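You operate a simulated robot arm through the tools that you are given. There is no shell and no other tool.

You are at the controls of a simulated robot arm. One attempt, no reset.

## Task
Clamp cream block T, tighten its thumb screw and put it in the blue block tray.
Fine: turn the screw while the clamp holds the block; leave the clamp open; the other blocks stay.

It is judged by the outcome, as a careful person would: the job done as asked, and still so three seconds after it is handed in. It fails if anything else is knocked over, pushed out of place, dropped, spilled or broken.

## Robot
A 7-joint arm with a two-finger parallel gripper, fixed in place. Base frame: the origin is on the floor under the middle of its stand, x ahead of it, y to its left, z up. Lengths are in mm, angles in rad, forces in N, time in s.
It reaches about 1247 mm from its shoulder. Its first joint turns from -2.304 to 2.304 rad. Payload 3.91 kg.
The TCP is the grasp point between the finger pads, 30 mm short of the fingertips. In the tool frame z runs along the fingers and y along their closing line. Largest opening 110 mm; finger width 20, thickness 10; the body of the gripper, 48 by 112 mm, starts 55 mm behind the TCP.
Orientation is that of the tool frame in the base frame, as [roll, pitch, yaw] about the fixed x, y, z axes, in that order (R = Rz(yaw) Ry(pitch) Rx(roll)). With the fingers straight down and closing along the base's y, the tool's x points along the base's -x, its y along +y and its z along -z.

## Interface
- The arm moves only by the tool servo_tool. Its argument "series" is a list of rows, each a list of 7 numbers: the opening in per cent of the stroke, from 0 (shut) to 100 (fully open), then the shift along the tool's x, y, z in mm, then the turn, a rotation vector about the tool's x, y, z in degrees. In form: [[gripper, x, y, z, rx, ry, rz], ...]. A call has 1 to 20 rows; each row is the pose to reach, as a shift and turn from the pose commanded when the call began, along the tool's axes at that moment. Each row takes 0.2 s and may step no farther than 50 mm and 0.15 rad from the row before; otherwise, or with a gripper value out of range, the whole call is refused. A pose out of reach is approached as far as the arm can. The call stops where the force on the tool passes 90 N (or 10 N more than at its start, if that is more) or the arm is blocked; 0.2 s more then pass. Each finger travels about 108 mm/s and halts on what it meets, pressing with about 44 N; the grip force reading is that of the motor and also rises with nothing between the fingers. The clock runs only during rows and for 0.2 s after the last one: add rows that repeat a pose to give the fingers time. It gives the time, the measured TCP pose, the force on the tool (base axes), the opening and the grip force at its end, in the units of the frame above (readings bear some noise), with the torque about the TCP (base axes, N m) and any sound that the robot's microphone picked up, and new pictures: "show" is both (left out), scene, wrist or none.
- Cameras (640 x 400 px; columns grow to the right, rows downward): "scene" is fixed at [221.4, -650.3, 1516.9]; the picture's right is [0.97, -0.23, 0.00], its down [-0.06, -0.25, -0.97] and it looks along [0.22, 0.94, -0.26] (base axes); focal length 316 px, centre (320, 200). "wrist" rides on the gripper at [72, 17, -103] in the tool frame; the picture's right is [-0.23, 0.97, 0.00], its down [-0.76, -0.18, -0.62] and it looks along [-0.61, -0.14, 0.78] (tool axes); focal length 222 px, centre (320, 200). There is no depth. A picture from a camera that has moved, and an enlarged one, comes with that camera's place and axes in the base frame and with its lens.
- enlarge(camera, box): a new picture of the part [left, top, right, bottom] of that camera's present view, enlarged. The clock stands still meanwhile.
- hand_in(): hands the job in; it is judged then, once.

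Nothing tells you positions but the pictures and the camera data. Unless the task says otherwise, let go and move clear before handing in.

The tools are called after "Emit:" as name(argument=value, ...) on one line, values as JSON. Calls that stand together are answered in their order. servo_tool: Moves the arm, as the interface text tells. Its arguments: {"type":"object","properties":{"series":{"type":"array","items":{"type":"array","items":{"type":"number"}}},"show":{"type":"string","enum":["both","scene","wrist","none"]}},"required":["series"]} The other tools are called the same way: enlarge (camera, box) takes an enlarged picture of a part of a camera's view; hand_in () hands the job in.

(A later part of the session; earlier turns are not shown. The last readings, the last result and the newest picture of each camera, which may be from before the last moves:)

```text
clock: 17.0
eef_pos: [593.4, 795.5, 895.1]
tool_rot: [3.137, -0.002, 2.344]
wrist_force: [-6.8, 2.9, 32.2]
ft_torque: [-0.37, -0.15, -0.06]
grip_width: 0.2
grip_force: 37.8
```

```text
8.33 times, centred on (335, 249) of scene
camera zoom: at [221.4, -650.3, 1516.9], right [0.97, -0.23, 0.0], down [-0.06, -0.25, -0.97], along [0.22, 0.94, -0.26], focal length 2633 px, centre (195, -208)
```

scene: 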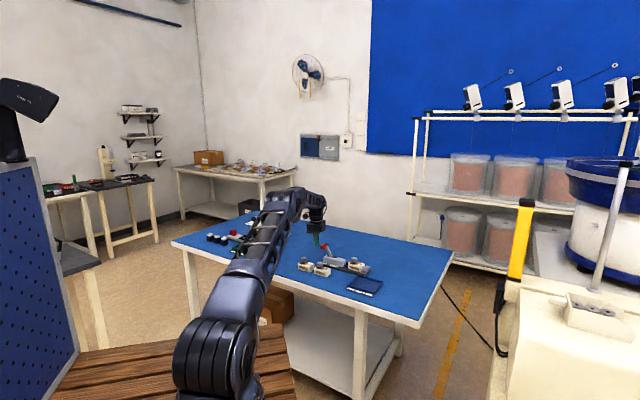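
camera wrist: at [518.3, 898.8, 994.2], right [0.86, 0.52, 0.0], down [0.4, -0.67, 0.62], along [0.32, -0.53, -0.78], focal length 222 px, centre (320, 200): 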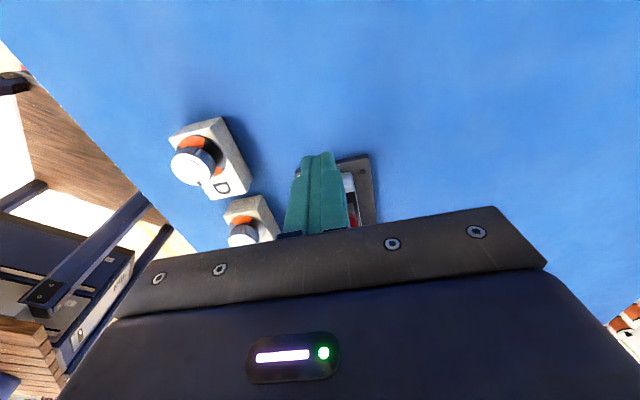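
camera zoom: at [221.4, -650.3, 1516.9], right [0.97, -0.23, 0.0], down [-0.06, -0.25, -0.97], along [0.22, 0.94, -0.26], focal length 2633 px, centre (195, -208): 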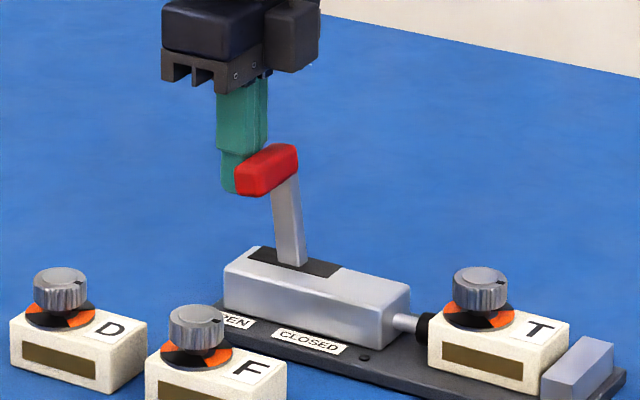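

The lever is swinging, but the bar is catching under the finger's step and pushing up with 32 N. I'll rise with the bar as I keep pushing.

Emit:
servo_tool(series=[[0, 0, 0, -6, 0, 0, 0], [0, 0, 0, -12, 0, 0, 0], [0, -6, 0, -15, 0, 0, 0], [0, -12, 0, -17, 0, 0, 0], [0, -18, 0, -17, 0, 0, 0], [0, -24, 0, -17, 0, 0, 0]], show="none")

Emit:
enlarge(camera="scene", box=[300, 225, 370, 273])

```text
clock: 18.4
eef_pos: [612.0, 778.0, 906.6]
tool_rot: [3.141, 0.0, 2.345]
wrist_force: [0.0, 0.3, -0.6]
ft_torque: [-0.02, 0.03, -0.01]
grip_width: 0.0
grip_force: 37.6
```

```text
8.33 times, centred on (335, 249) of scene
camera zoom: at [221.4, -650.3, 1516.9], right [0.97, -0.23, 0.0], down [-0.06, -0.25, -0.97], along [0.22, 0.94, -0.26], focal length 2633 px, centre (195, -208)
```

zoom: 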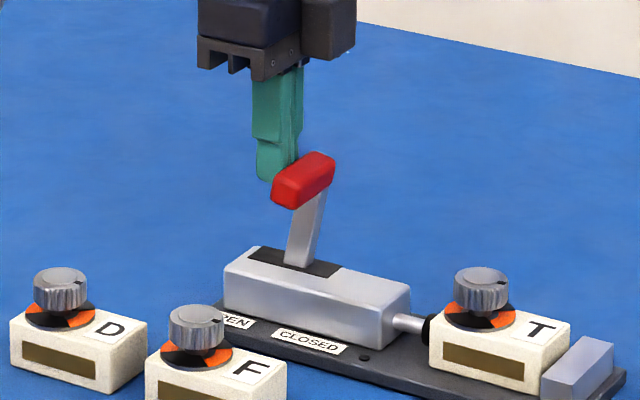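

The lever is past vertical and the plunger is coming out. I'll keep pushing and come down a little with the bar.

Emit:
servo_tool(series=[[0, -6, 0, 2, 0, 0, 0], [0, -12, 0, 5, 0, 0, 0], [0, -18, 0, 8, 0, 0, 0], [0, -24, 0, 12, 0, 0, 0], [0, -30, 0, 16, 0, 0, 0]], show="none")

Emit:
enlarge(camera="scene", box=[300, 225, 370, 273])

```text
clock: 19.6
eef_pos: [626.3, 762.2, 897.7]
tool_rot: [3.136, -0.006, 2.349]
wrist_force: [-34.7, 44.5, 29.5]
ft_torque: [1.01, 0.66, 0.28]
grip_width: 0.2
grip_force: 37.5
```

```text
8.33 times, centred on (335, 249) of scene
camera zoom: at [221.4, -650.3, 1516.9], right [0.97, -0.23, 0.0], down [-0.06, -0.25, -0.97], along [0.22, 0.94, -0.26], focal length 2633 px, centre (195, -208)
```

zoom: 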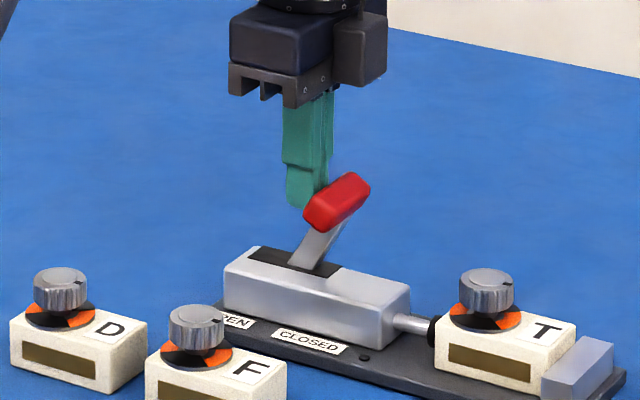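

There is now about 56 N of resistance and the plunger has pushed the block to the stop. I'll look closely before pushing more.

Emit:
enlarge(camera="scene", box=[340, 248, 375, 276])

Emit:
enlarge(camera="scene", box=[322, 240, 352, 264])

```text
14.29 times, centred on (358, 262) of scene
camera zoom: at [221.4, -650.3, 1516.9], right [0.97, -0.23, 0.0], down [-0.06, -0.25, -0.97], along [0.22, 0.94, -0.26], focal length 4514 px, centre (-216, -686)
```

zoom: 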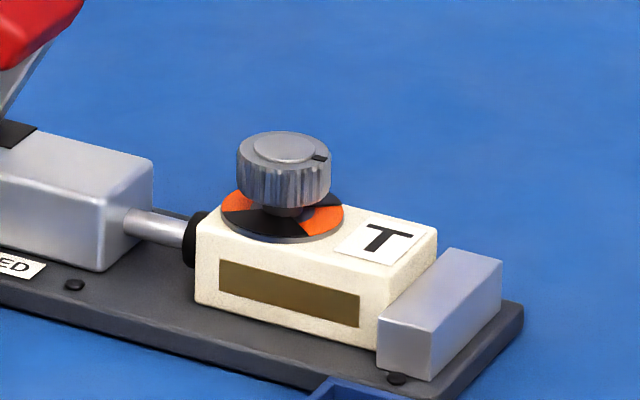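

```text
16.00 times, centred on (337, 252) of scene
camera zoom: at [221.4, -650.3, 1516.9], right [0.97, -0.23, 0.0], down [-0.06, -0.25, -0.97], along [0.22, 0.94, -0.26], focal length 5056 px, centre (48, -632)
```

zoom: 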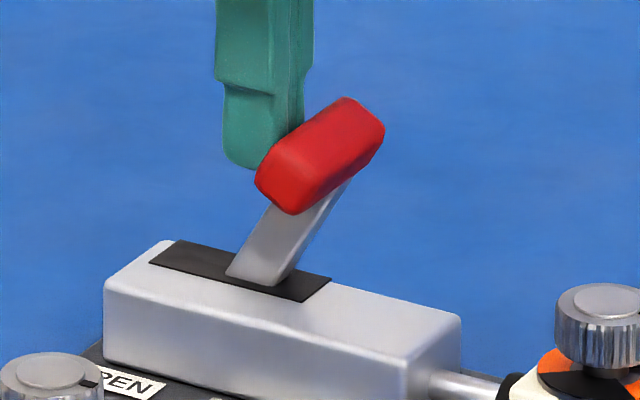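

The block is tight against the stop and the lever has reached a hard stop leaning to CLOSED. I'll back off and check that it stays there.

Emit:
servo_tool(series=[[0, 8, 0, -2, 0, 0, 0], [0, 20, 0, -10, 0, 0, 0], [0, 35, 0, -35, 0, 0, 0], [0, 35, 0, -75, 0, 0, 0], [0, 35, 0, -75, 0, 0, 0]])

Emit:
enlarge(camera="scene", box=[310, 235, 380, 283])

Emit:
enlarge(camera="wrist", box=[220, 20, 420, 220])

```text
clock: 20.8
eef_pos: [608.6, 780.4, 965.8]
tool_rot: [-3.141, 0.0, 2.343]
wrist_force: [-0.7, -0.3, -0.2]
ft_torque: [0.03, -0.03, 0.01]
grip_width: 0.0
grip_force: 37.7
camera wrist: at [571.2, 843.9, 1071.1], right [0.86, 0.52, 0.0], down [0.4, -0.67, 0.62], along [0.32, -0.53, -0.78], focal length 222 px, centre (320, 200)
```

scene: 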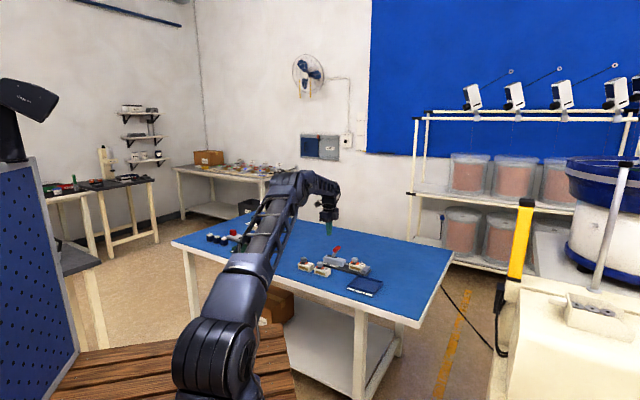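
wrist: 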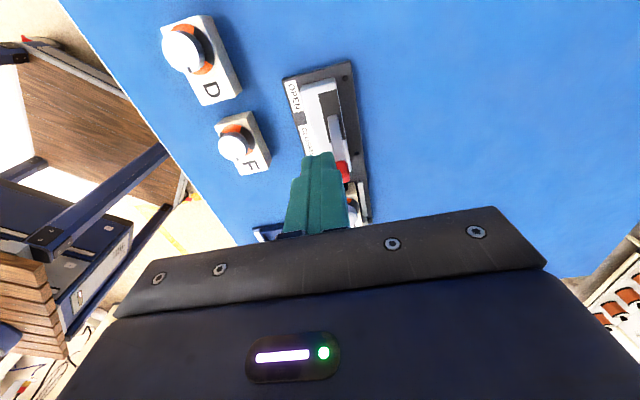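

```text
8.33 times, centred on (345, 259) of scene
camera zoom: at [221.4, -650.3, 1516.9], right [0.97, -0.23, 0.0], down [-0.06, -0.25, -0.97], along [0.22, 0.94, -0.26], focal length 2633 px, centre (112, -292)
```

zoom: 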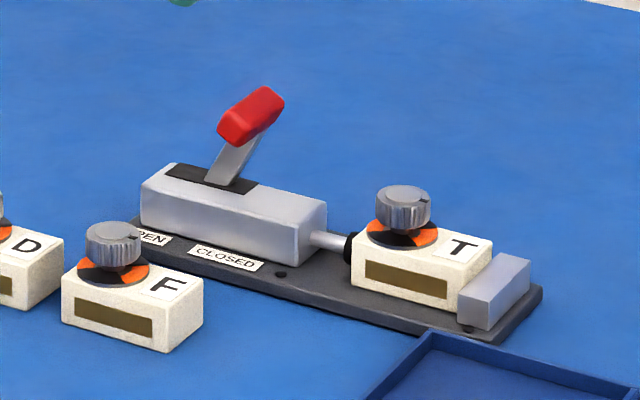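

```text
2.00 times, centred on (320, 120) of wrist
camera zoom: at [571.2, 843.9, 1071.1], right [0.86, 0.52, 0.0], down [0.4, -0.67, 0.62], along [0.32, -0.53, -0.78], focal length 444 px, centre (320, 360)
```

zoom: 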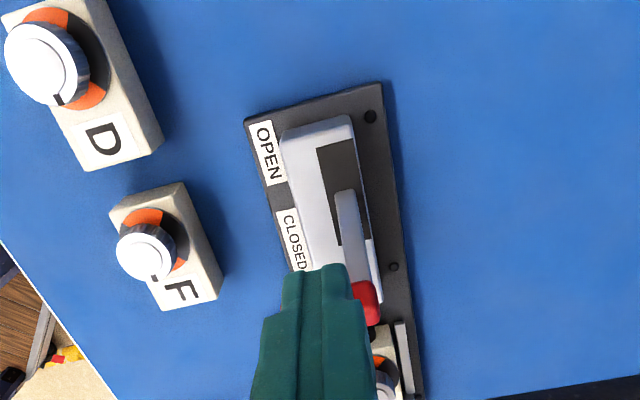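

The lever stays on CLOSED by itself, with T pressed between plunger and stop. Next I'll move above T's knob with the fingers part open and check centring.

Emit:
servo_tool(series=[[30, -45, 1, 0, 0, 0, 0], [55, -90, 2, 0, 0, 0, 0], [60, -125, 3, 0, 0, 0, 0], [60, -146, 3.5, 20, 0, 0, 0], [60, -146, 3.5, 60, 0, 0, 0], [60, -146, 3.5, 60, 0, 0, 0]], show="wrist")

Emit:
enlarge(camera="wrist", box=[240, 70, 400, 210])

Emit:
enlarge(camera="scene", box=[320, 235, 380, 280])

```text
clock: 22.2
eef_pos: [712.5, 678.9, 907.7]
tool_rot: [3.141, 0.0, 2.346]
wrist_force: [0.5, 0.1, -0.8]
ft_torque: [0.01, 0.01, 0.01]
grip_width: 66.1
grip_force: 0.0
camera wrist: at [675.9, 742.0, 1011.1], right [0.86, 0.52, 0.0], down [0.4, -0.67, 0.62], along [0.32, -0.53, -0.78], focal length 222 px, centre (320, 200)
```

wrist: 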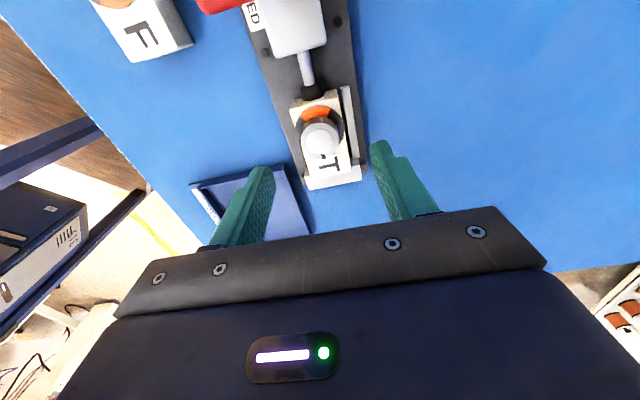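

```text
2.86 times, centred on (320, 140) of wrist
camera zoom: at [675.9, 742.0, 1011.1], right [0.86, 0.52, 0.0], down [0.4, -0.67, 0.62], along [0.32, -0.53, -0.78], focal length 635 px, centre (320, 371)
```

zoom: 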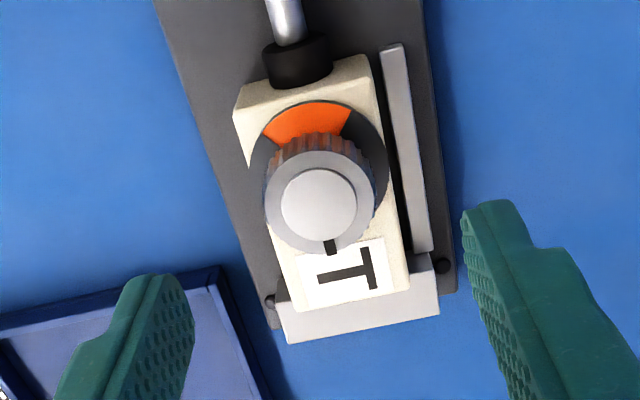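

```text
8.89 times, centred on (350, 258) of scene
camera zoom: at [221.4, -650.3, 1516.9], right [0.97, -0.23, 0.0], down [-0.06, -0.25, -0.97], along [0.22, 0.94, -0.26], focal length 2809 px, centre (53, -311)
```

zoom: 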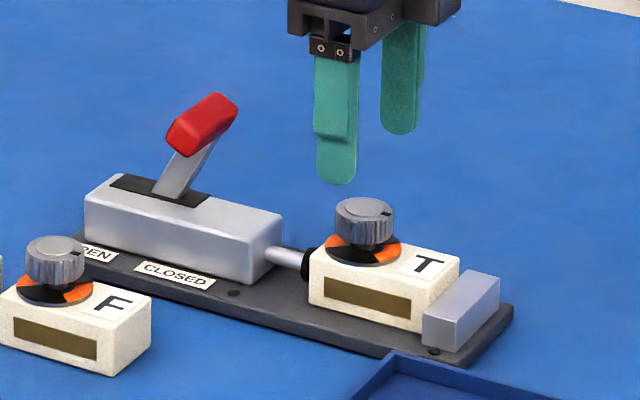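

The tool axis is within 1 mm of the knob centre. I'll descend so the fingertips stop about 6 mm above the dial, beside the knob.

Emit:
servo_tool(series=[[60, 0, 0, 18, 0, 0, 0], [60, 0, 0, 36, 0, 0, 0], [60, 0, 0, 49, 0, 0, 0], [60, 0, 0, 49, 0, 0, 0]], show="wrist")

Emit:
enlarge(camera="scene", box=[340, 240, 375, 268])

Emit:
enlarge(camera="wrist", box=[240, 70, 400, 210])

```text
clock: 23.2
eef_pos: [712.5, 679.2, 857.4]
tool_rot: [-3.141, 0.0, 2.345]
wrist_force: [0.2, -0.3, 0.8]
ft_torque: [-0.01, 0.01, 0.0]
grip_width: 65.9
grip_force: 0.1
camera wrist: at [675.2, 741.9, 961.6], right [0.86, 0.52, 0.0], down [0.4, -0.67, 0.62], along [0.32, -0.53, -0.78], focal length 222 px, centre (320, 200)
```

wrist: 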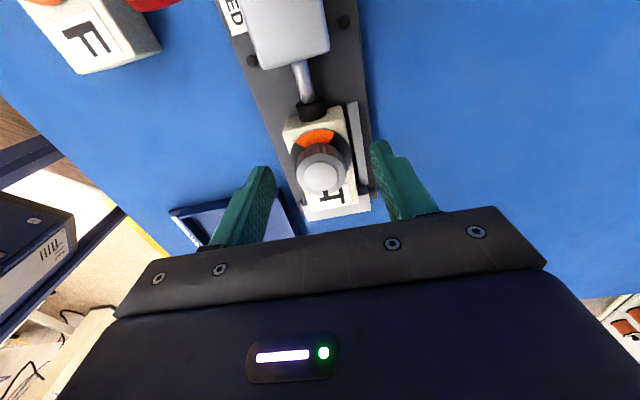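

```text
14.29 times, centred on (358, 254) of scene
camera zoom: at [221.4, -650.3, 1516.9], right [0.97, -0.23, 0.0], down [-0.06, -0.25, -0.97], along [0.22, 0.94, -0.26], focal length 4514 px, centre (-216, -571)
```

zoom: 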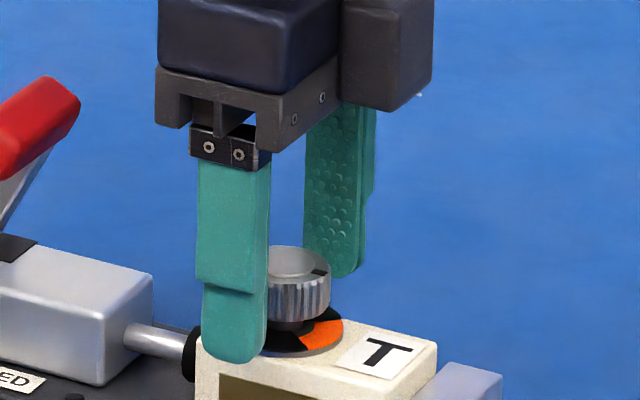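

```text
2.86 times, centred on (320, 140) of wrist
camera zoom: at [675.2, 741.9, 961.6], right [0.86, 0.52, 0.0], down [0.4, -0.67, 0.62], along [0.32, -0.53, -0.78], focal length 635 px, centre (320, 371)
```

zoom: 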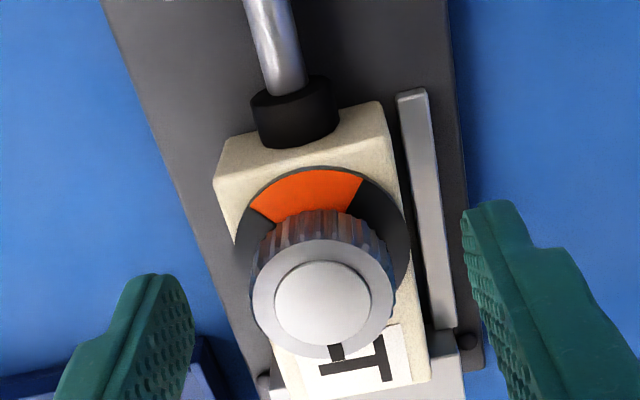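

The knob is centred between the fingers, so I'll close on it.

Emit:
servo_tool(series=[[40, 0, 0, 0, 0, 0, 0], [15, 0, 0, 0, 0, 0, 0], [5, 0, 0, 0, 0, 0, 0], [5, 0, 0, 0, 0, 0, 0]], show="wrist")

Emit:
enlarge(camera="scene", box=[340, 240, 375, 268])

```text
clock: 24.2
eef_pos: [712.7, 678.7, 856.6]
tool_rot: [-3.141, 0.001, 2.345]
wrist_force: [8.0, 9.1, 0.0]
ft_torque: [0.36, -0.33, -0.02]
grip_width: 30.8
grip_force: 44.1
camera wrist: at [675.5, 742.2, 961.9], right [0.86, 0.52, 0.0], down [0.4, -0.67, 0.62], along [0.32, -0.53, -0.78], focal length 222 px, centre (320, 200)
```

wrist: 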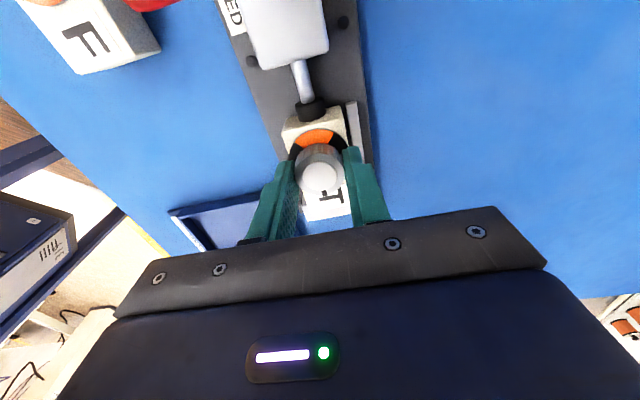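

```text
14.29 times, centred on (358, 254) of scene
camera zoom: at [221.4, -650.3, 1516.9], right [0.97, -0.23, 0.0], down [-0.06, -0.25, -0.97], along [0.22, 0.94, -0.26], focal length 4514 px, centre (-216, -571)
```

zoom: 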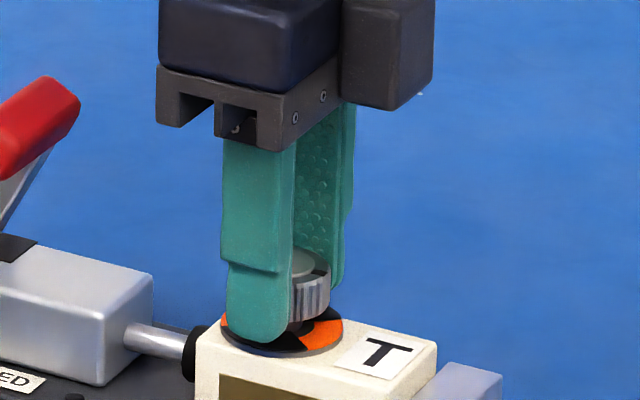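

Gripped at 31 mm, with a small 12 N sideways load because the knob is about 1 mm toward +p. I'll correct that and turn clockwise (tightening) 40° first, watching the torque.

Emit:
servo_tool(series=[[5, 0, 0.8, 0, 0, 0, 0], [5, 0, 0.8, 0, 0, 0, 8], [5, 0, 0.8, 0, 0, 0, 16], [5, 0, 0.8, 0, 0, 0, 24], [5, 0, 0.8, 0, 0, 0, 32], [5, 0, 0.8, 0, 0, 0, 40]], show="wrist")

Emit:
enlarge(camera="scene", box=[340, 240, 375, 268])

Emit:
enlarge(camera="wrist", box=[240, 90, 400, 220])

```text
clock: 25.6
eef_pos: [712.1, 680.3, 857.4]
tool_rot: [-3.141, 0.0, 1.644]
wrist_force: [-13.9, -10.3, 1.4]
ft_torque: [-0.69, 0.39, -0.01]
grip_width: 31.0
grip_force: 43.7
camera wrist: at [725.4, 752.2, 961.8], right [0.99, -0.16, 0.0], down [-0.12, -0.77, 0.62], along [-0.1, -0.62, -0.78], focal length 222 px, centre (320, 200)
```

wrist: 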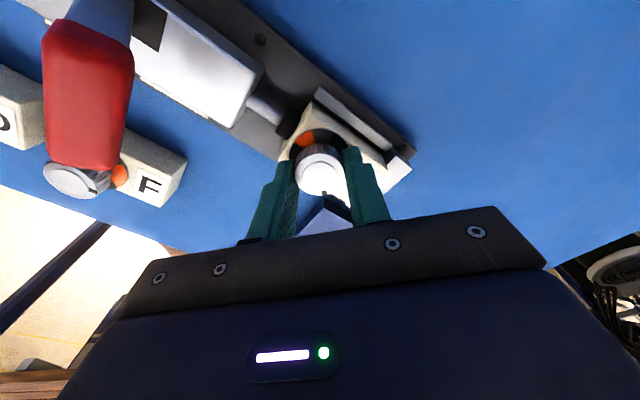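

```text
14.29 times, centred on (358, 254) of scene
camera zoom: at [221.4, -650.3, 1516.9], right [0.97, -0.23, 0.0], down [-0.06, -0.25, -0.97], along [0.22, 0.94, -0.26], focal length 4514 px, centre (-216, -571)
```

zoom: 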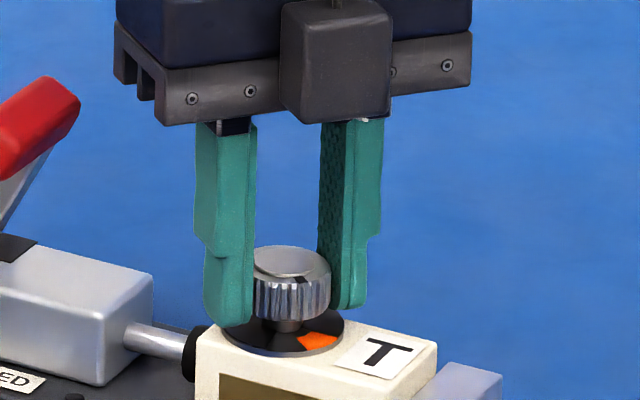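

```text
3.08 times, centred on (320, 155) of wrist
camera zoom: at [725.4, 752.2, 961.8], right [0.99, -0.16, 0.0], down [-0.12, -0.77, 0.62], along [-0.1, -0.62, -0.78], focal length 684 px, centre (320, 338)
```

zoom: 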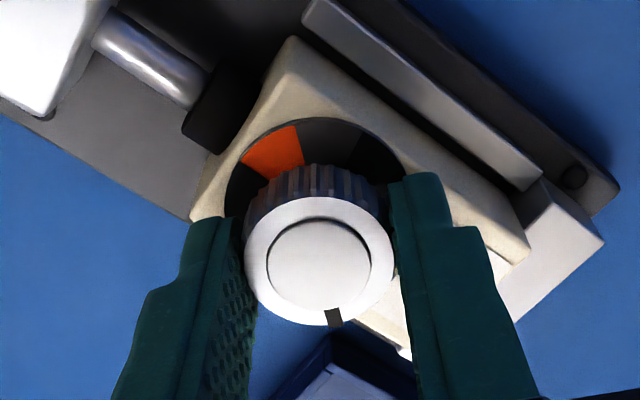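

The knob turns with the gripper, and the dial's orange sectors are narrowing as it tightens, from about 85° wide to about 45° after 40° of turn. I'll ease the side load and turn another 32°.

Emit:
servo_tool(series=[[5, -0.5, -0.9, 0, 0, 0, 0], [5, -0.5, -0.9, 0, 0, 0, 8], [5, -0.5, -0.9, 0, 0, 0, 16], [5, -0.5, -0.9, 0, 0, 0, 24], [5, -0.5, -0.9, 0, 0, 0, 32]], show="wrist")

Emit:
enlarge(camera="scene", box=[340, 240, 375, 268])

Emit:
enlarge(camera="wrist", box=[240, 90, 400, 220])

```text
clock: 26.8
eef_pos: [711.2, 679.0, 857.0]
tool_rot: [-3.14, -0.001, 1.086]
wrist_force: [-4.3, 9.0, -2.0]
ft_torque: [0.32, 0.04, 0.01]
grip_width: 30.7
grip_force: 43.8
camera wrist: at [762.0, 734.8, 961.9], right [0.76, -0.66, 0.0], down [-0.51, -0.59, 0.62], along [-0.41, -0.47, -0.78], focal length 222 px, centre (320, 200)
```

wrist: 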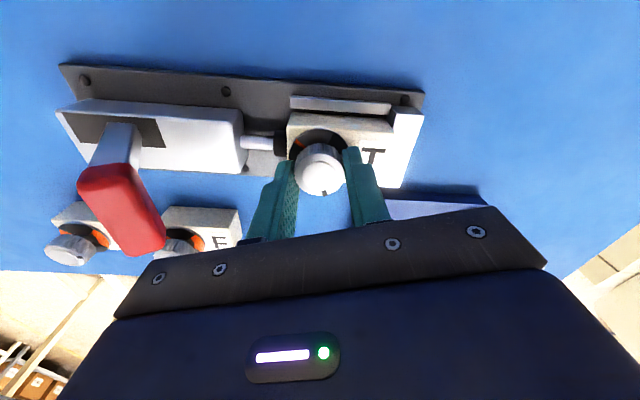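

```text
14.29 times, centred on (358, 254) of scene
camera zoom: at [221.4, -650.3, 1516.9], right [0.97, -0.23, 0.0], down [-0.06, -0.25, -0.97], along [0.22, 0.94, -0.26], focal length 4514 px, centre (-216, -571)
```

zoom: 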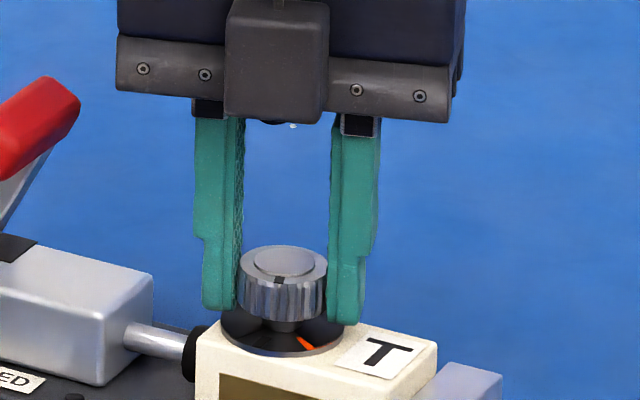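

```text
3.08 times, centred on (320, 155) of wrist
camera zoom: at [762.0, 734.8, 961.9], right [0.76, -0.66, 0.0], down [-0.51, -0.59, 0.62], along [-0.41, -0.47, -0.78], focal length 684 px, centre (320, 338)
```

zoom: 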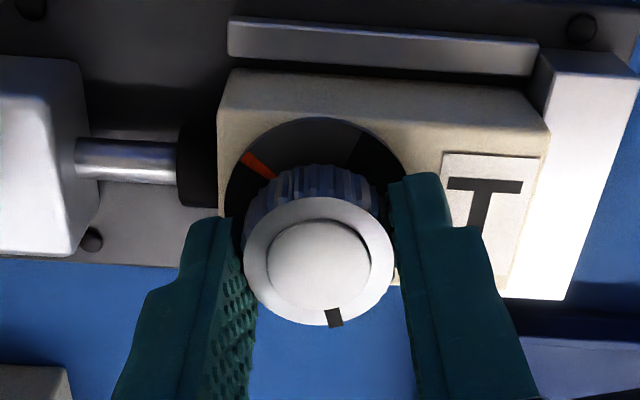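

Only a thin orange sliver is left. I'll turn another 14° and check the torque and the dial.

Emit:
servo_tool(series=[[5, 0.3, -0.5, 0, 0, 0, 5], [5, 0.3, -0.5, 0, 0, 0, 10], [5, 0.3, -0.5, 0, 0, 0, 14], [5, 0.3, -0.5, 0, 0, 0, 14]], show="wrist")

Emit:
enlarge(camera="scene", box=[340, 240, 375, 268])

Emit:
enlarge(camera="wrist", box=[240, 90, 400, 220])

```text
clock: 27.8
eef_pos: [711.3, 679.1, 859.0]
tool_rot: [3.142, 0.0, 0.841]
wrist_force: [-6.4, 5.5, -1.3]
ft_torque: [0.18, 0.18, 0.0]
grip_width: 30.7
grip_force: 44.3
camera wrist: at [773.9, 721.5, 961.9], right [0.57, -0.82, 0.0], down [-0.64, -0.45, 0.62], along [-0.51, -0.36, -0.78], focal length 222 px, centre (320, 200)
```

wrist: 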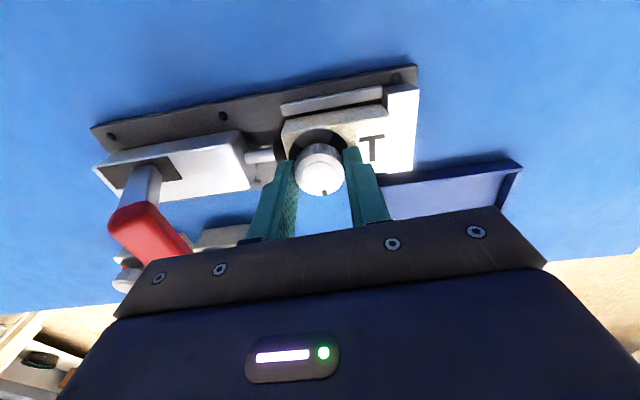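

```text
14.29 times, centred on (358, 254) of scene
camera zoom: at [221.4, -650.3, 1516.9], right [0.97, -0.23, 0.0], down [-0.06, -0.25, -0.97], along [0.22, 0.94, -0.26], focal length 4514 px, centre (-216, -571)
```

zoom: 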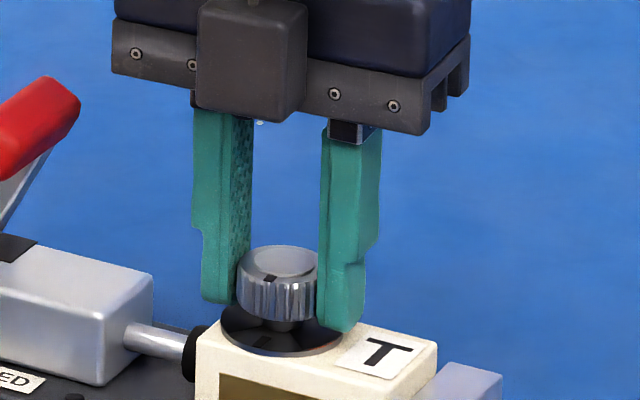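

```text
3.08 times, centred on (320, 155) of wrist
camera zoom: at [773.9, 721.5, 961.9], right [0.57, -0.82, 0.0], down [-0.64, -0.45, 0.62], along [-0.51, -0.36, -0.78], focal length 684 px, centre (320, 338)
```

zoom: 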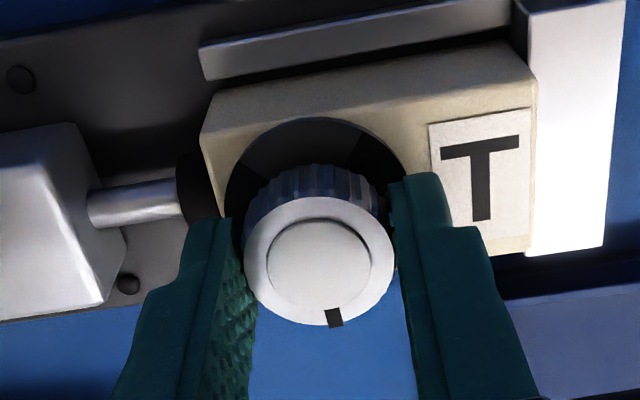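

The dial now shows no orange after 86° of turn. I'll turn gently a few degrees more to feel for the tight stop.

Emit:
servo_tool(series=[[5, 0, -0.5, 0, 0, 0, 2], [5, 0, -0.5, 0, 0, 0, 4], [5, 0, -0.5, 0, 0, 0, 6], [5, 0, -0.5, 0, 0, 0, 6]], show="none")

Emit:
enlarge(camera="scene", box=[340, 240, 375, 268])

Emit:
enlarge(camera="wrist", box=[270, 110, 370, 190])

```text
clock: 28.8
eef_pos: [711.0, 679.6, 858.1]
tool_rot: [3.14, 0.0, 0.737]
wrist_force: [-1.4, -0.4, 3.9]
ft_torque: [-0.07, 0.06, 0.1]
grip_width: 30.7
grip_force: 43.7
```

```text
14.29 times, centred on (358, 254) of scene
camera zoom: at [221.4, -650.3, 1516.9], right [0.97, -0.23, 0.0], down [-0.06, -0.25, -0.97], along [0.22, 0.94, -0.26], focal length 4514 px, centre (-216, -571)
```

zoom: 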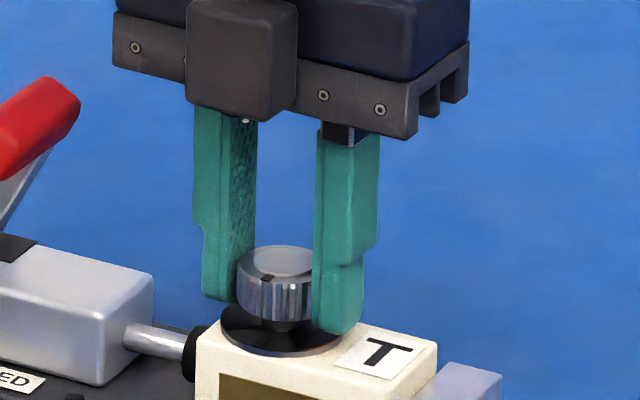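

```text
5.00 times, centred on (320, 150) of wrist
camera zoom: at [777.8, 714.9, 962.0], right [0.49, -0.87, 0.0], down [-0.68, -0.38, 0.62], along [-0.54, -0.3, -0.78], focal length 1111 px, centre (320, 450)
```

zoom: 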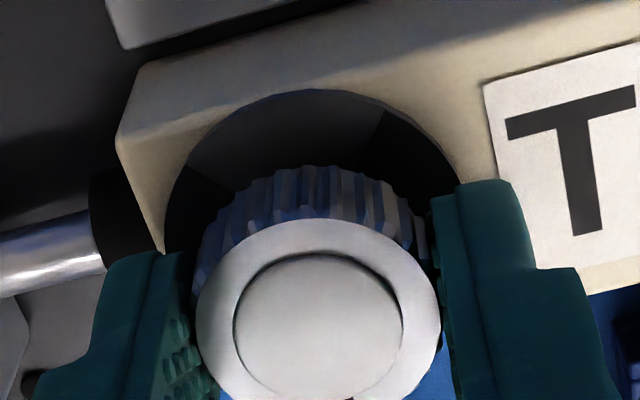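

The reaction torque has just appeared (0.1 N·m), and the dial stays fully dark. I'll turn a few more degrees to confirm the stop.

Emit:
servo_tool(series=[[5, 0, 0, 0, 0, 0, 2], [5, 0, 0, 0, 0, 0, 4], [5, 0, 0, 0, 0, 0, 6], [5, 0, 0, 0, 0, 0, 6]], show="none")

Emit:
enlarge(camera="scene", box=[340, 240, 375, 268])

Emit:
enlarge(camera="wrist", box=[240, 90, 400, 220])

```text
clock: 29.8
eef_pos: [710.9, 679.1, 857.8]
tool_rot: [3.141, 0.001, 0.63]
wrist_force: [0.2, 1.0, 3.1]
ft_torque: [0.01, -0.08, 0.08]
grip_width: 30.5
grip_force: 43.8
```

```text
14.29 times, centred on (358, 254) of scene
camera zoom: at [221.4, -650.3, 1516.9], right [0.97, -0.23, 0.0], down [-0.06, -0.25, -0.97], along [0.22, 0.94, -0.26], focal length 4514 px, centre (-216, -571)
```

zoom: 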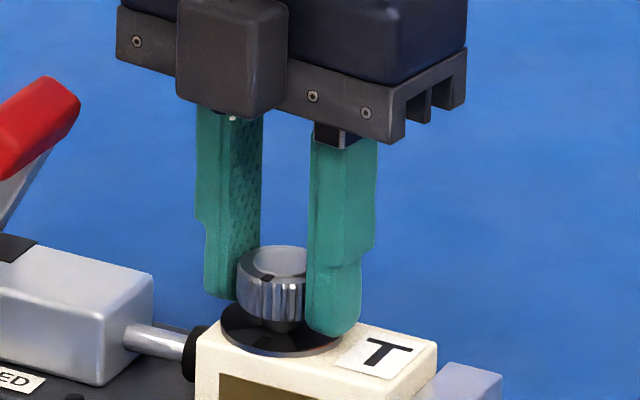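

```text
3.08 times, centred on (320, 155) of wrist
camera zoom: at [781.2, 708.1, 961.9], right [0.39, -0.92, 0.0], down [-0.72, -0.31, 0.62], along [-0.57, -0.24, -0.78], focal length 684 px, centre (320, 338)
```

zoom: 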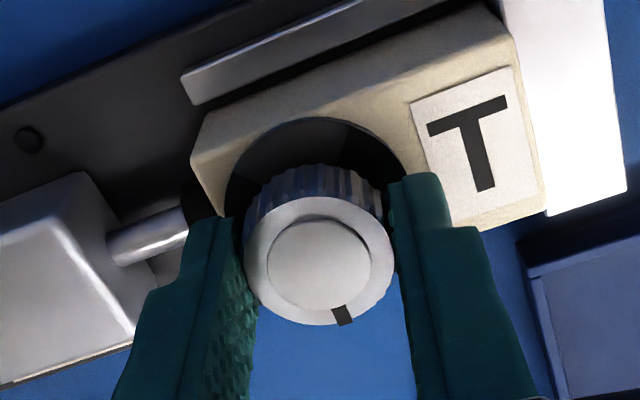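

The pointer has stopped turning with the gripper: it slipped about 8° while the knob held at 90°, and no orange is left, so the screw is tight. I'll open and rise, then check that it stays.

Emit:
servo_tool(series=[[30, 0, 0, 0, 0, 0, 0], [50, 0, 0, 0, 0, 0, 0], [50, 0, 0, 0, 0, 0, 0], [50, 0, 0, -30, 0, 0, 0], [50, 0, 0, -70, 0, 0, 0], [50, 0, 0, -100, 0, 0, 0], [50, 0, 0, -100, 0, 0, 0]], show="wrist")

Emit:
enlarge(camera="scene", box=[320, 240, 380, 280])

Emit:
enlarge(camera="scene", box=[345, 250, 370, 270])

```text
clock: 31.4
eef_pos: [712.0, 679.4, 956.7]
tool_rot: [-3.141, 0.001, 0.634]
wrist_force: [0.7, -0.4, -0.2]
ft_torque: [0.03, -0.01, 0.01]
grip_width: 54.9
grip_force: 0.1
camera wrist: at [781.0, 708.5, 1061.5], right [0.39, -0.92, 0.0], down [-0.72, -0.31, 0.62], along [-0.57, -0.24, -0.78], focal length 222 px, centre (320, 200)
```

wrist: 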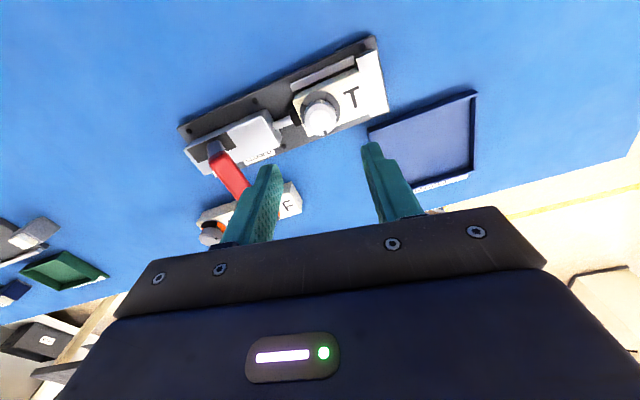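

```text
10.00 times, centred on (350, 260) of scene
camera zoom: at [221.4, -650.3, 1516.9], right [0.97, -0.23, 0.0], down [-0.06, -0.25, -0.97], along [0.22, 0.94, -0.26], focal length 3160 px, centre (20, -400)
```

zoom: 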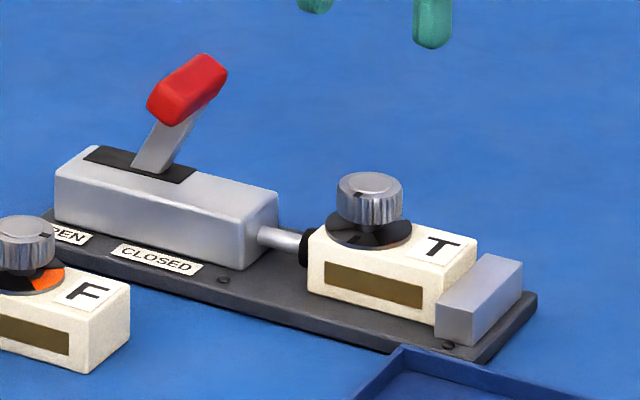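

```text
16.00 times, centred on (358, 260) of scene
camera zoom: at [221.4, -650.3, 1516.9], right [0.97, -0.23, 0.0], down [-0.06, -0.25, -0.97], along [0.22, 0.94, -0.26], focal length 5056 px, centre (-280, -760)
```

zoom: 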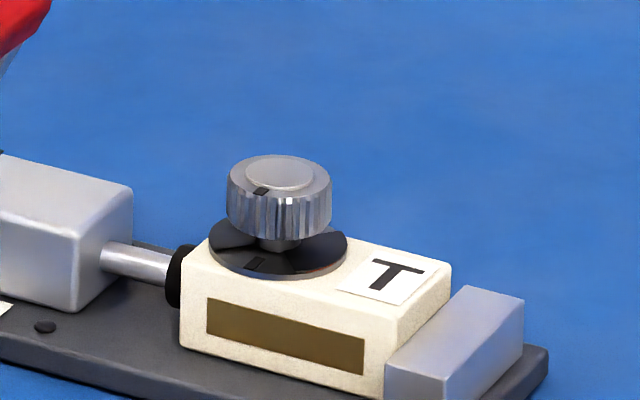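

The clamp still holds and the dial is dark. I'll zoom tighter to check the pointer against the dial's tick mark and look for any leftover orange.

Emit:
enlarge(camera="scene", box=[352, 255, 364, 266])

Emit:
enlarge(camera="wrist", box=[280, 50, 390, 140])

Emit:
enlarge(camera="scene", box=[316, 258, 334, 274])

```text
16.00 times, centred on (358, 260) of scene
camera zoom: at [221.4, -650.3, 1516.9], right [0.97, -0.23, 0.0], down [-0.06, -0.25, -0.97], along [0.22, 0.94, -0.26], focal length 5056 px, centre (-288, -768)
```

zoom: 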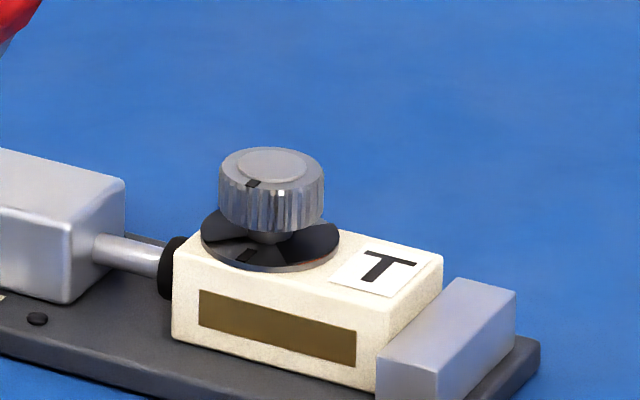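

```text
4.44 times, centred on (335, 95) of wrist
camera zoom: at [781.0, 708.5, 1061.5], right [0.39, -0.92, 0.0], down [-0.72, -0.31, 0.62], along [-0.57, -0.24, -0.78], focal length 987 px, centre (253, 667)
```

zoom: 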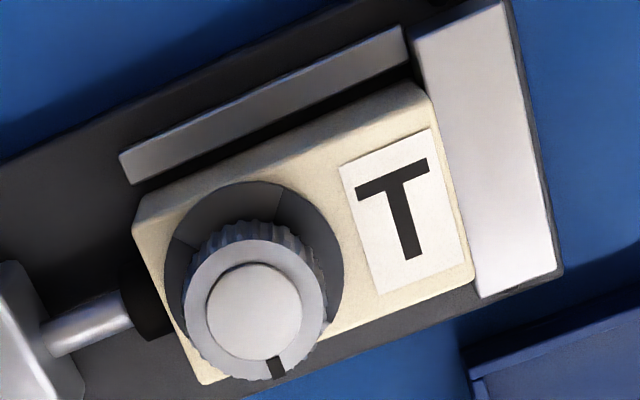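

```text
16.00 times, centred on (325, 266) of scene
camera zoom: at [221.4, -650.3, 1516.9], right [0.97, -0.23, 0.0], down [-0.06, -0.25, -0.97], along [0.22, 0.94, -0.26], focal length 5056 px, centre (240, -856)
```

zoom: 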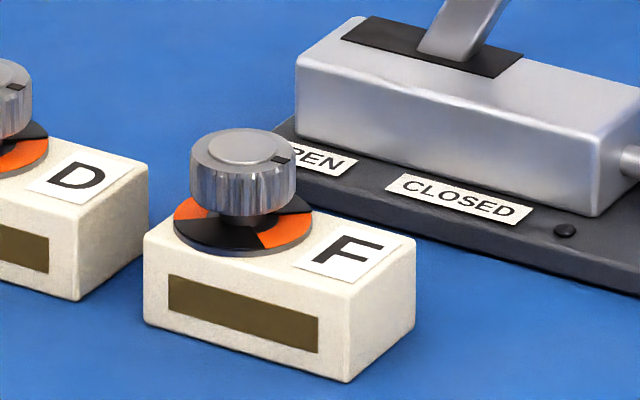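

The pointer lines up with the dial's tick and no orange shows, so T is tight. Next I'll open the clamp. First I'll turn the tool back to its earlier heading up here and shut the fingers.

Emit:
servo_tool(series=[[50, 0, 0, 0, 0, 0, -8], [40, 0, 0, 0, 0, 0, -16], [30, 0, 0, 0, 0, 0, -24], [20, 0, 0, 0, 0, 0, -32], [10, 0, 0, 0, 0, 0, -40], [0, 0, 0, 0, 0, 0, -48], [0, 0, 0, 0, 0, 0, -56], [0, 0, 0, 0, 0, 0, -64], [0, 0, 0, 0, 0, 0, -72], [0, 0, 0, 0, 0, 0, -80], [0, 0, 0, 0, 0, 0, -88], [0, 0, 0, 0, 0, 0, -94], [0, 0, 0, 0, 0, 0, -98], [0, 0, 0, 0, 0, 0, -98]], show="none")

```text
clock: 34.4
eef_pos: [712.1, 680.1, 957.3]
tool_rot: [-3.14, 0.001, 2.342]
wrist_force: [-1.2, 0.5, -1.1]
ft_torque: [0.01, 0.0, -0.03]
grip_width: 0.2
grip_force: 38.0
```

I'll come down on the stop side of the handle bar with the fingers lower than before, so the bar meets the finger above its step.

Emit:
servo_tool(series=[[0, 20, -5, 0, 0, 0, 0], [0, 40, -10, 0, 0, 0, 0], [0, 60, -15, 0, 0, 0, 0], [0, 60, -15, 30, 0, 0, 0], [0, 60, -15, 60, 0, 0, 0], [0, 60, -15, 81, 0, 0, 0], [0, 60, -15, 81, 0, 0, 0]], show="wrist")

Emit:
enlarge(camera="scene", box=[310, 225, 380, 275])

```text
clock: 36.0
eef_pos: [659.5, 712.9, 877.5]
tool_rot: [-3.141, 0.001, 2.344]
wrist_force: [-0.5, 1.2, 0.2]
ft_torque: [0.0, 0.01, 0.02]
grip_width: 0.1
grip_force: 37.4
camera wrist: at [621.6, 775.6, 981.0], right [0.86, 0.52, 0.0], down [0.4, -0.67, 0.62], along [0.32, -0.53, -0.78], focal length 222 px, centre (320, 200)
```

wrist: 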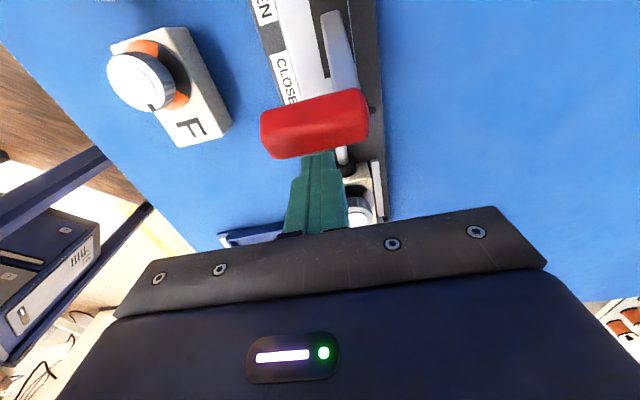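

```text
8.00 times, centred on (345, 250) of scene
camera zoom: at [221.4, -650.3, 1516.9], right [0.97, -0.23, 0.0], down [-0.06, -0.25, -0.97], along [0.22, 0.94, -0.26], focal length 2528 px, centre (120, -200)
```

zoom: 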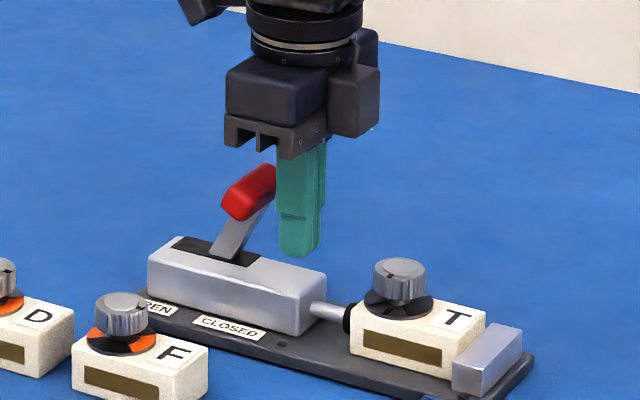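

The fingers are on the stop side of the bar with the knob and block clear. I'll push the lever back toward OPEN, rising slightly with its arc.

Emit:
servo_tool(series=[[0, 10, 0, 0, 0, 0, 0], [0, 18, 0, -2, 0, 0, 0], [0, 25, 0, -5, 0, 0, 0], [0, 32, 0, -8, 0, 0, 0], [0, 39, 0, -10, 0, 0, 0], [0, 46, 0, -12, 0, 0, 0], [0, 53, 0, -12, 0, 0, 0]], show="none")

Emit:
enlarge(camera="scene", box=[310, 225, 380, 275])

```text
clock: 37.6
eef_pos: [621.6, 750.1, 888.0]
tool_rot: [-3.14, 0.0, 2.344]
wrist_force: [-0.4, 0.7, 0.1]
ft_torque: [0.01, 0.0, 0.0]
grip_width: 0.0
grip_force: 37.7
```

```text
8.00 times, centred on (345, 250) of scene
camera zoom: at [221.4, -650.3, 1516.9], right [0.97, -0.23, 0.0], down [-0.06, -0.25, -0.97], along [0.22, 0.94, -0.26], focal length 2528 px, centre (120, -200)
```

zoom: 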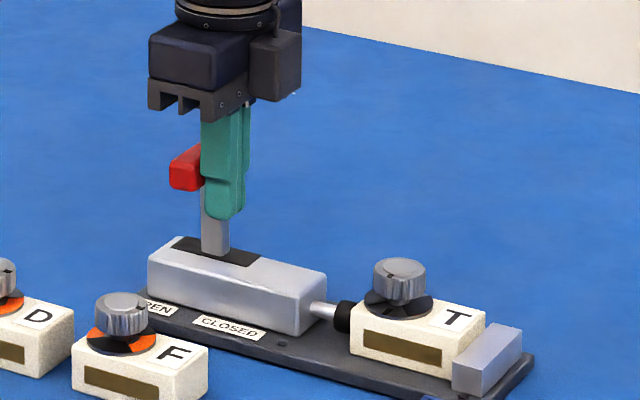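

The lever is upright and the plunger is withdrawing. I'll carry on to the OPEN stop.

Emit:
servo_tool(series=[[0, 8, 0, 0, 0, 0, 0], [0, 16, 0, 1, 0, 0, 0], [0, 24, 0, 3, 0, 0, 0], [0, 31, 0, 6, 0, 0, 0], [0, 37, 0, 9, 0, 0, 0], [0, 42, 0, 12, 0, 0, 0]], show="none")

Emit:
enlarge(camera="scene", box=[310, 225, 380, 275])

```text
clock: 39.0
eef_pos: [599.7, 776.3, 878.9]
tool_rot: [3.139, 0.006, 2.339]
wrist_force: [31.6, -39.6, 17.9]
ft_torque: [-0.42, 0.19, 0.17]
grip_width: 0.0
grip_force: 37.8
```

```text
8.00 times, centred on (345, 250) of scene
camera zoom: at [221.4, -650.3, 1516.9], right [0.97, -0.23, 0.0], down [-0.06, -0.25, -0.97], along [0.22, 0.94, -0.26], focal length 2528 px, centre (120, -200)
```

zoom: 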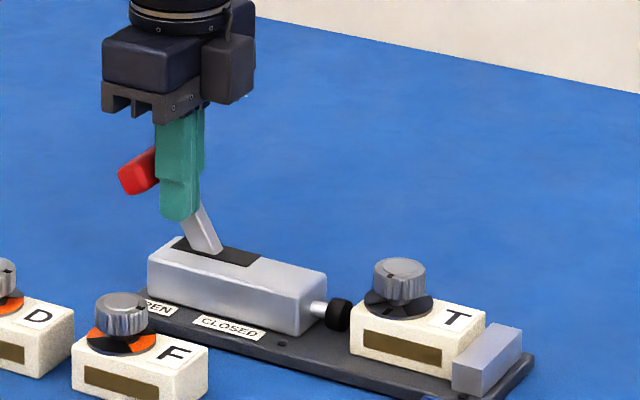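

The lever is at the OPEN stop and the plunger has left the block. I'll back away, rise and check.

Emit:
servo_tool(series=[[0, -8, 0, -2, 0, 0, 0], [0, -18, 0, -10, 0, 0, 0], [0, -25, 0, -40, 0, 0, 0], [20, -45, 0, -75, 0, 0, 0], [40, -85, 5, -85, 0, 0, 0], [60, -130, 10, -85, 0, 0, 0], [65, -165, 15, -85, 0, 0, 0], [65, -165, 15, -85, 0, 0, 0]], show="wrist")

Emit:
enlarge(camera="scene", box=[310, 230, 385, 283])

Emit:
enlarge(camera="wrist", box=[220, 40, 420, 220])

```text
clock: 40.8
eef_pos: [717.8, 673.2, 960.8]
tool_rot: [-3.14, 0.0, 2.345]
wrist_force: [-0.3, -0.9, 0.7]
ft_torque: [-0.02, -0.02, 0.0]
grip_width: 71.8
grip_force: 0.0
camera wrist: at [681.4, 735.3, 1065.4], right [0.86, 0.52, 0.0], down [0.4, -0.67, 0.62], along [0.32, -0.53, -0.78], focal length 222 px, centre (320, 200)
```

wrist: 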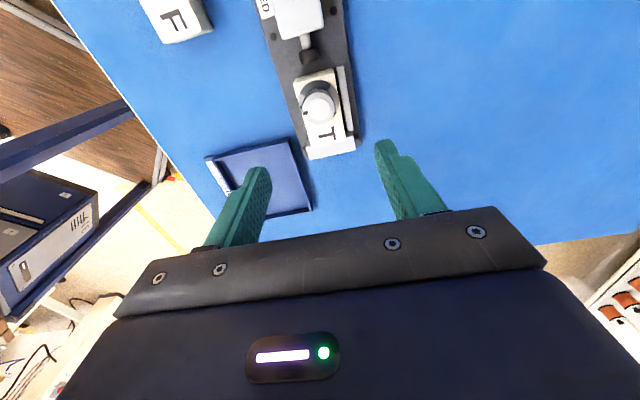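

```text
7.55 times, centred on (348, 256) of scene
camera zoom: at [221.4, -650.3, 1516.9], right [0.97, -0.23, 0.0], down [-0.06, -0.25, -0.97], along [0.22, 0.94, -0.26], focal length 2385 px, centre (112, -226)
```

zoom: 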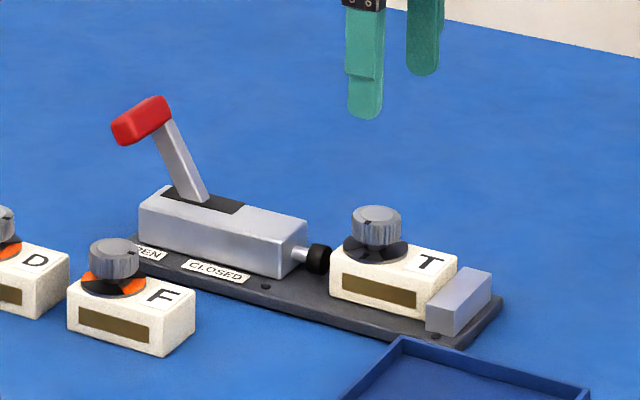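

```text
2.22 times, centred on (320, 130) of wrist
camera zoom: at [681.4, 735.3, 1065.4], right [0.86, 0.52, 0.0], down [0.4, -0.67, 0.62], along [0.32, -0.53, -0.78], focal length 494 px, centre (320, 356)
```

zoom: 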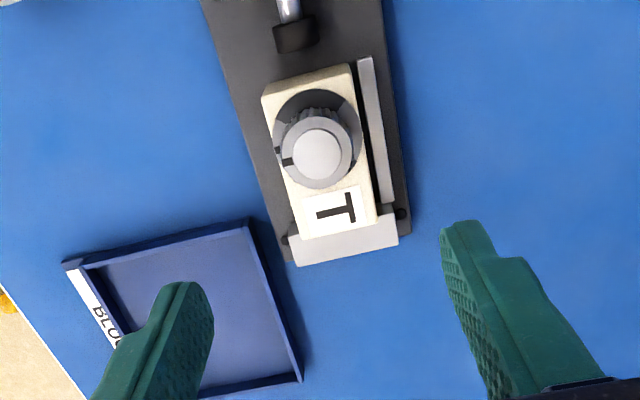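

The clamp is open and T is still tight in the nest, its centre about 5 mm toward the stop from the tool. I'll come down to the same grip height as before.

Emit:
servo_tool(series=[[65, -5, 1.2, 35, 0, 0, 0], [65, -5, 1.2, 70, 0, 0, 0], [65, -5, 1.2, 100, 0, 0, 0], [65, -5, 1.2, 118, 0, 0, 0], [65, -5, 1.2, 125, 0, 0, 0], [65, -5, 1.2, 125, 0, 0, 0]], show="wrist")

Emit:
enlarge(camera="scene", box=[340, 245, 375, 273])

Emit:
enlarge(camera="wrist", box=[230, 80, 410, 220])

```text
clock: 42.2
eef_pos: [722.6, 668.4, 837.1]
tool_rot: [-3.141, 0.0, 2.343]
wrist_force: [0.4, 0.2, -0.4]
ft_torque: [-0.01, 0.02, 0.02]
grip_width: 71.4
grip_force: 0.1
camera wrist: at [685.9, 732.6, 940.6], right [0.86, 0.52, 0.0], down [0.4, -0.67, 0.62], along [0.32, -0.53, -0.78], focal length 222 px, centre (320, 200)
```

wrist: 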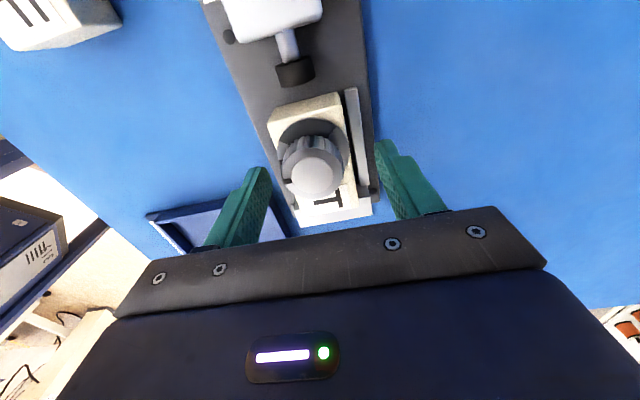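

```text
14.29 times, centred on (358, 259) of scene
camera zoom: at [221.4, -650.3, 1516.9], right [0.97, -0.23, 0.0], down [-0.06, -0.25, -0.97], along [0.22, 0.94, -0.26], focal length 4514 px, centre (-216, -643)
```

zoom: 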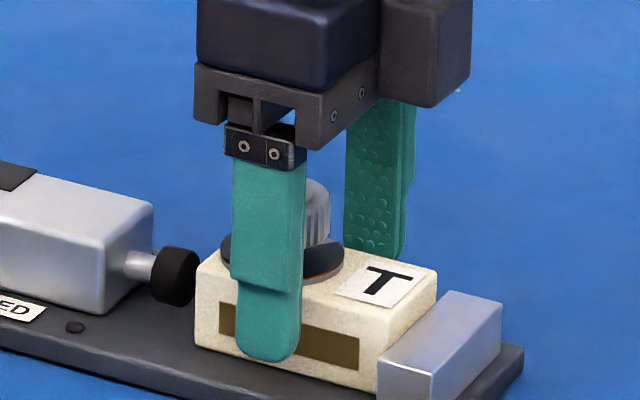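

```text
2.86 times, centred on (320, 150) of wrist
camera zoom: at [685.9, 732.6, 940.6], right [0.86, 0.52, 0.0], down [0.4, -0.67, 0.62], along [0.32, -0.53, -0.78], focal length 635 px, centre (320, 343)
```

zoom: 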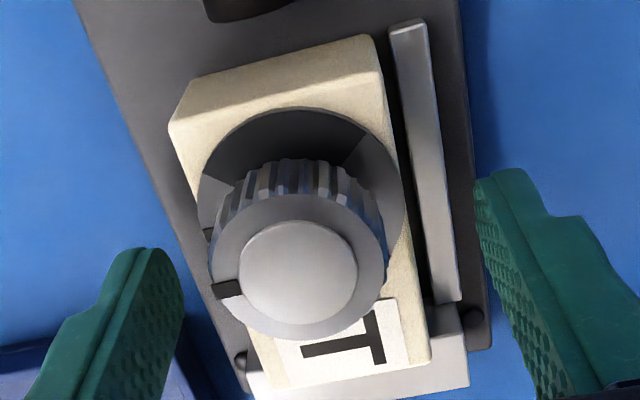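

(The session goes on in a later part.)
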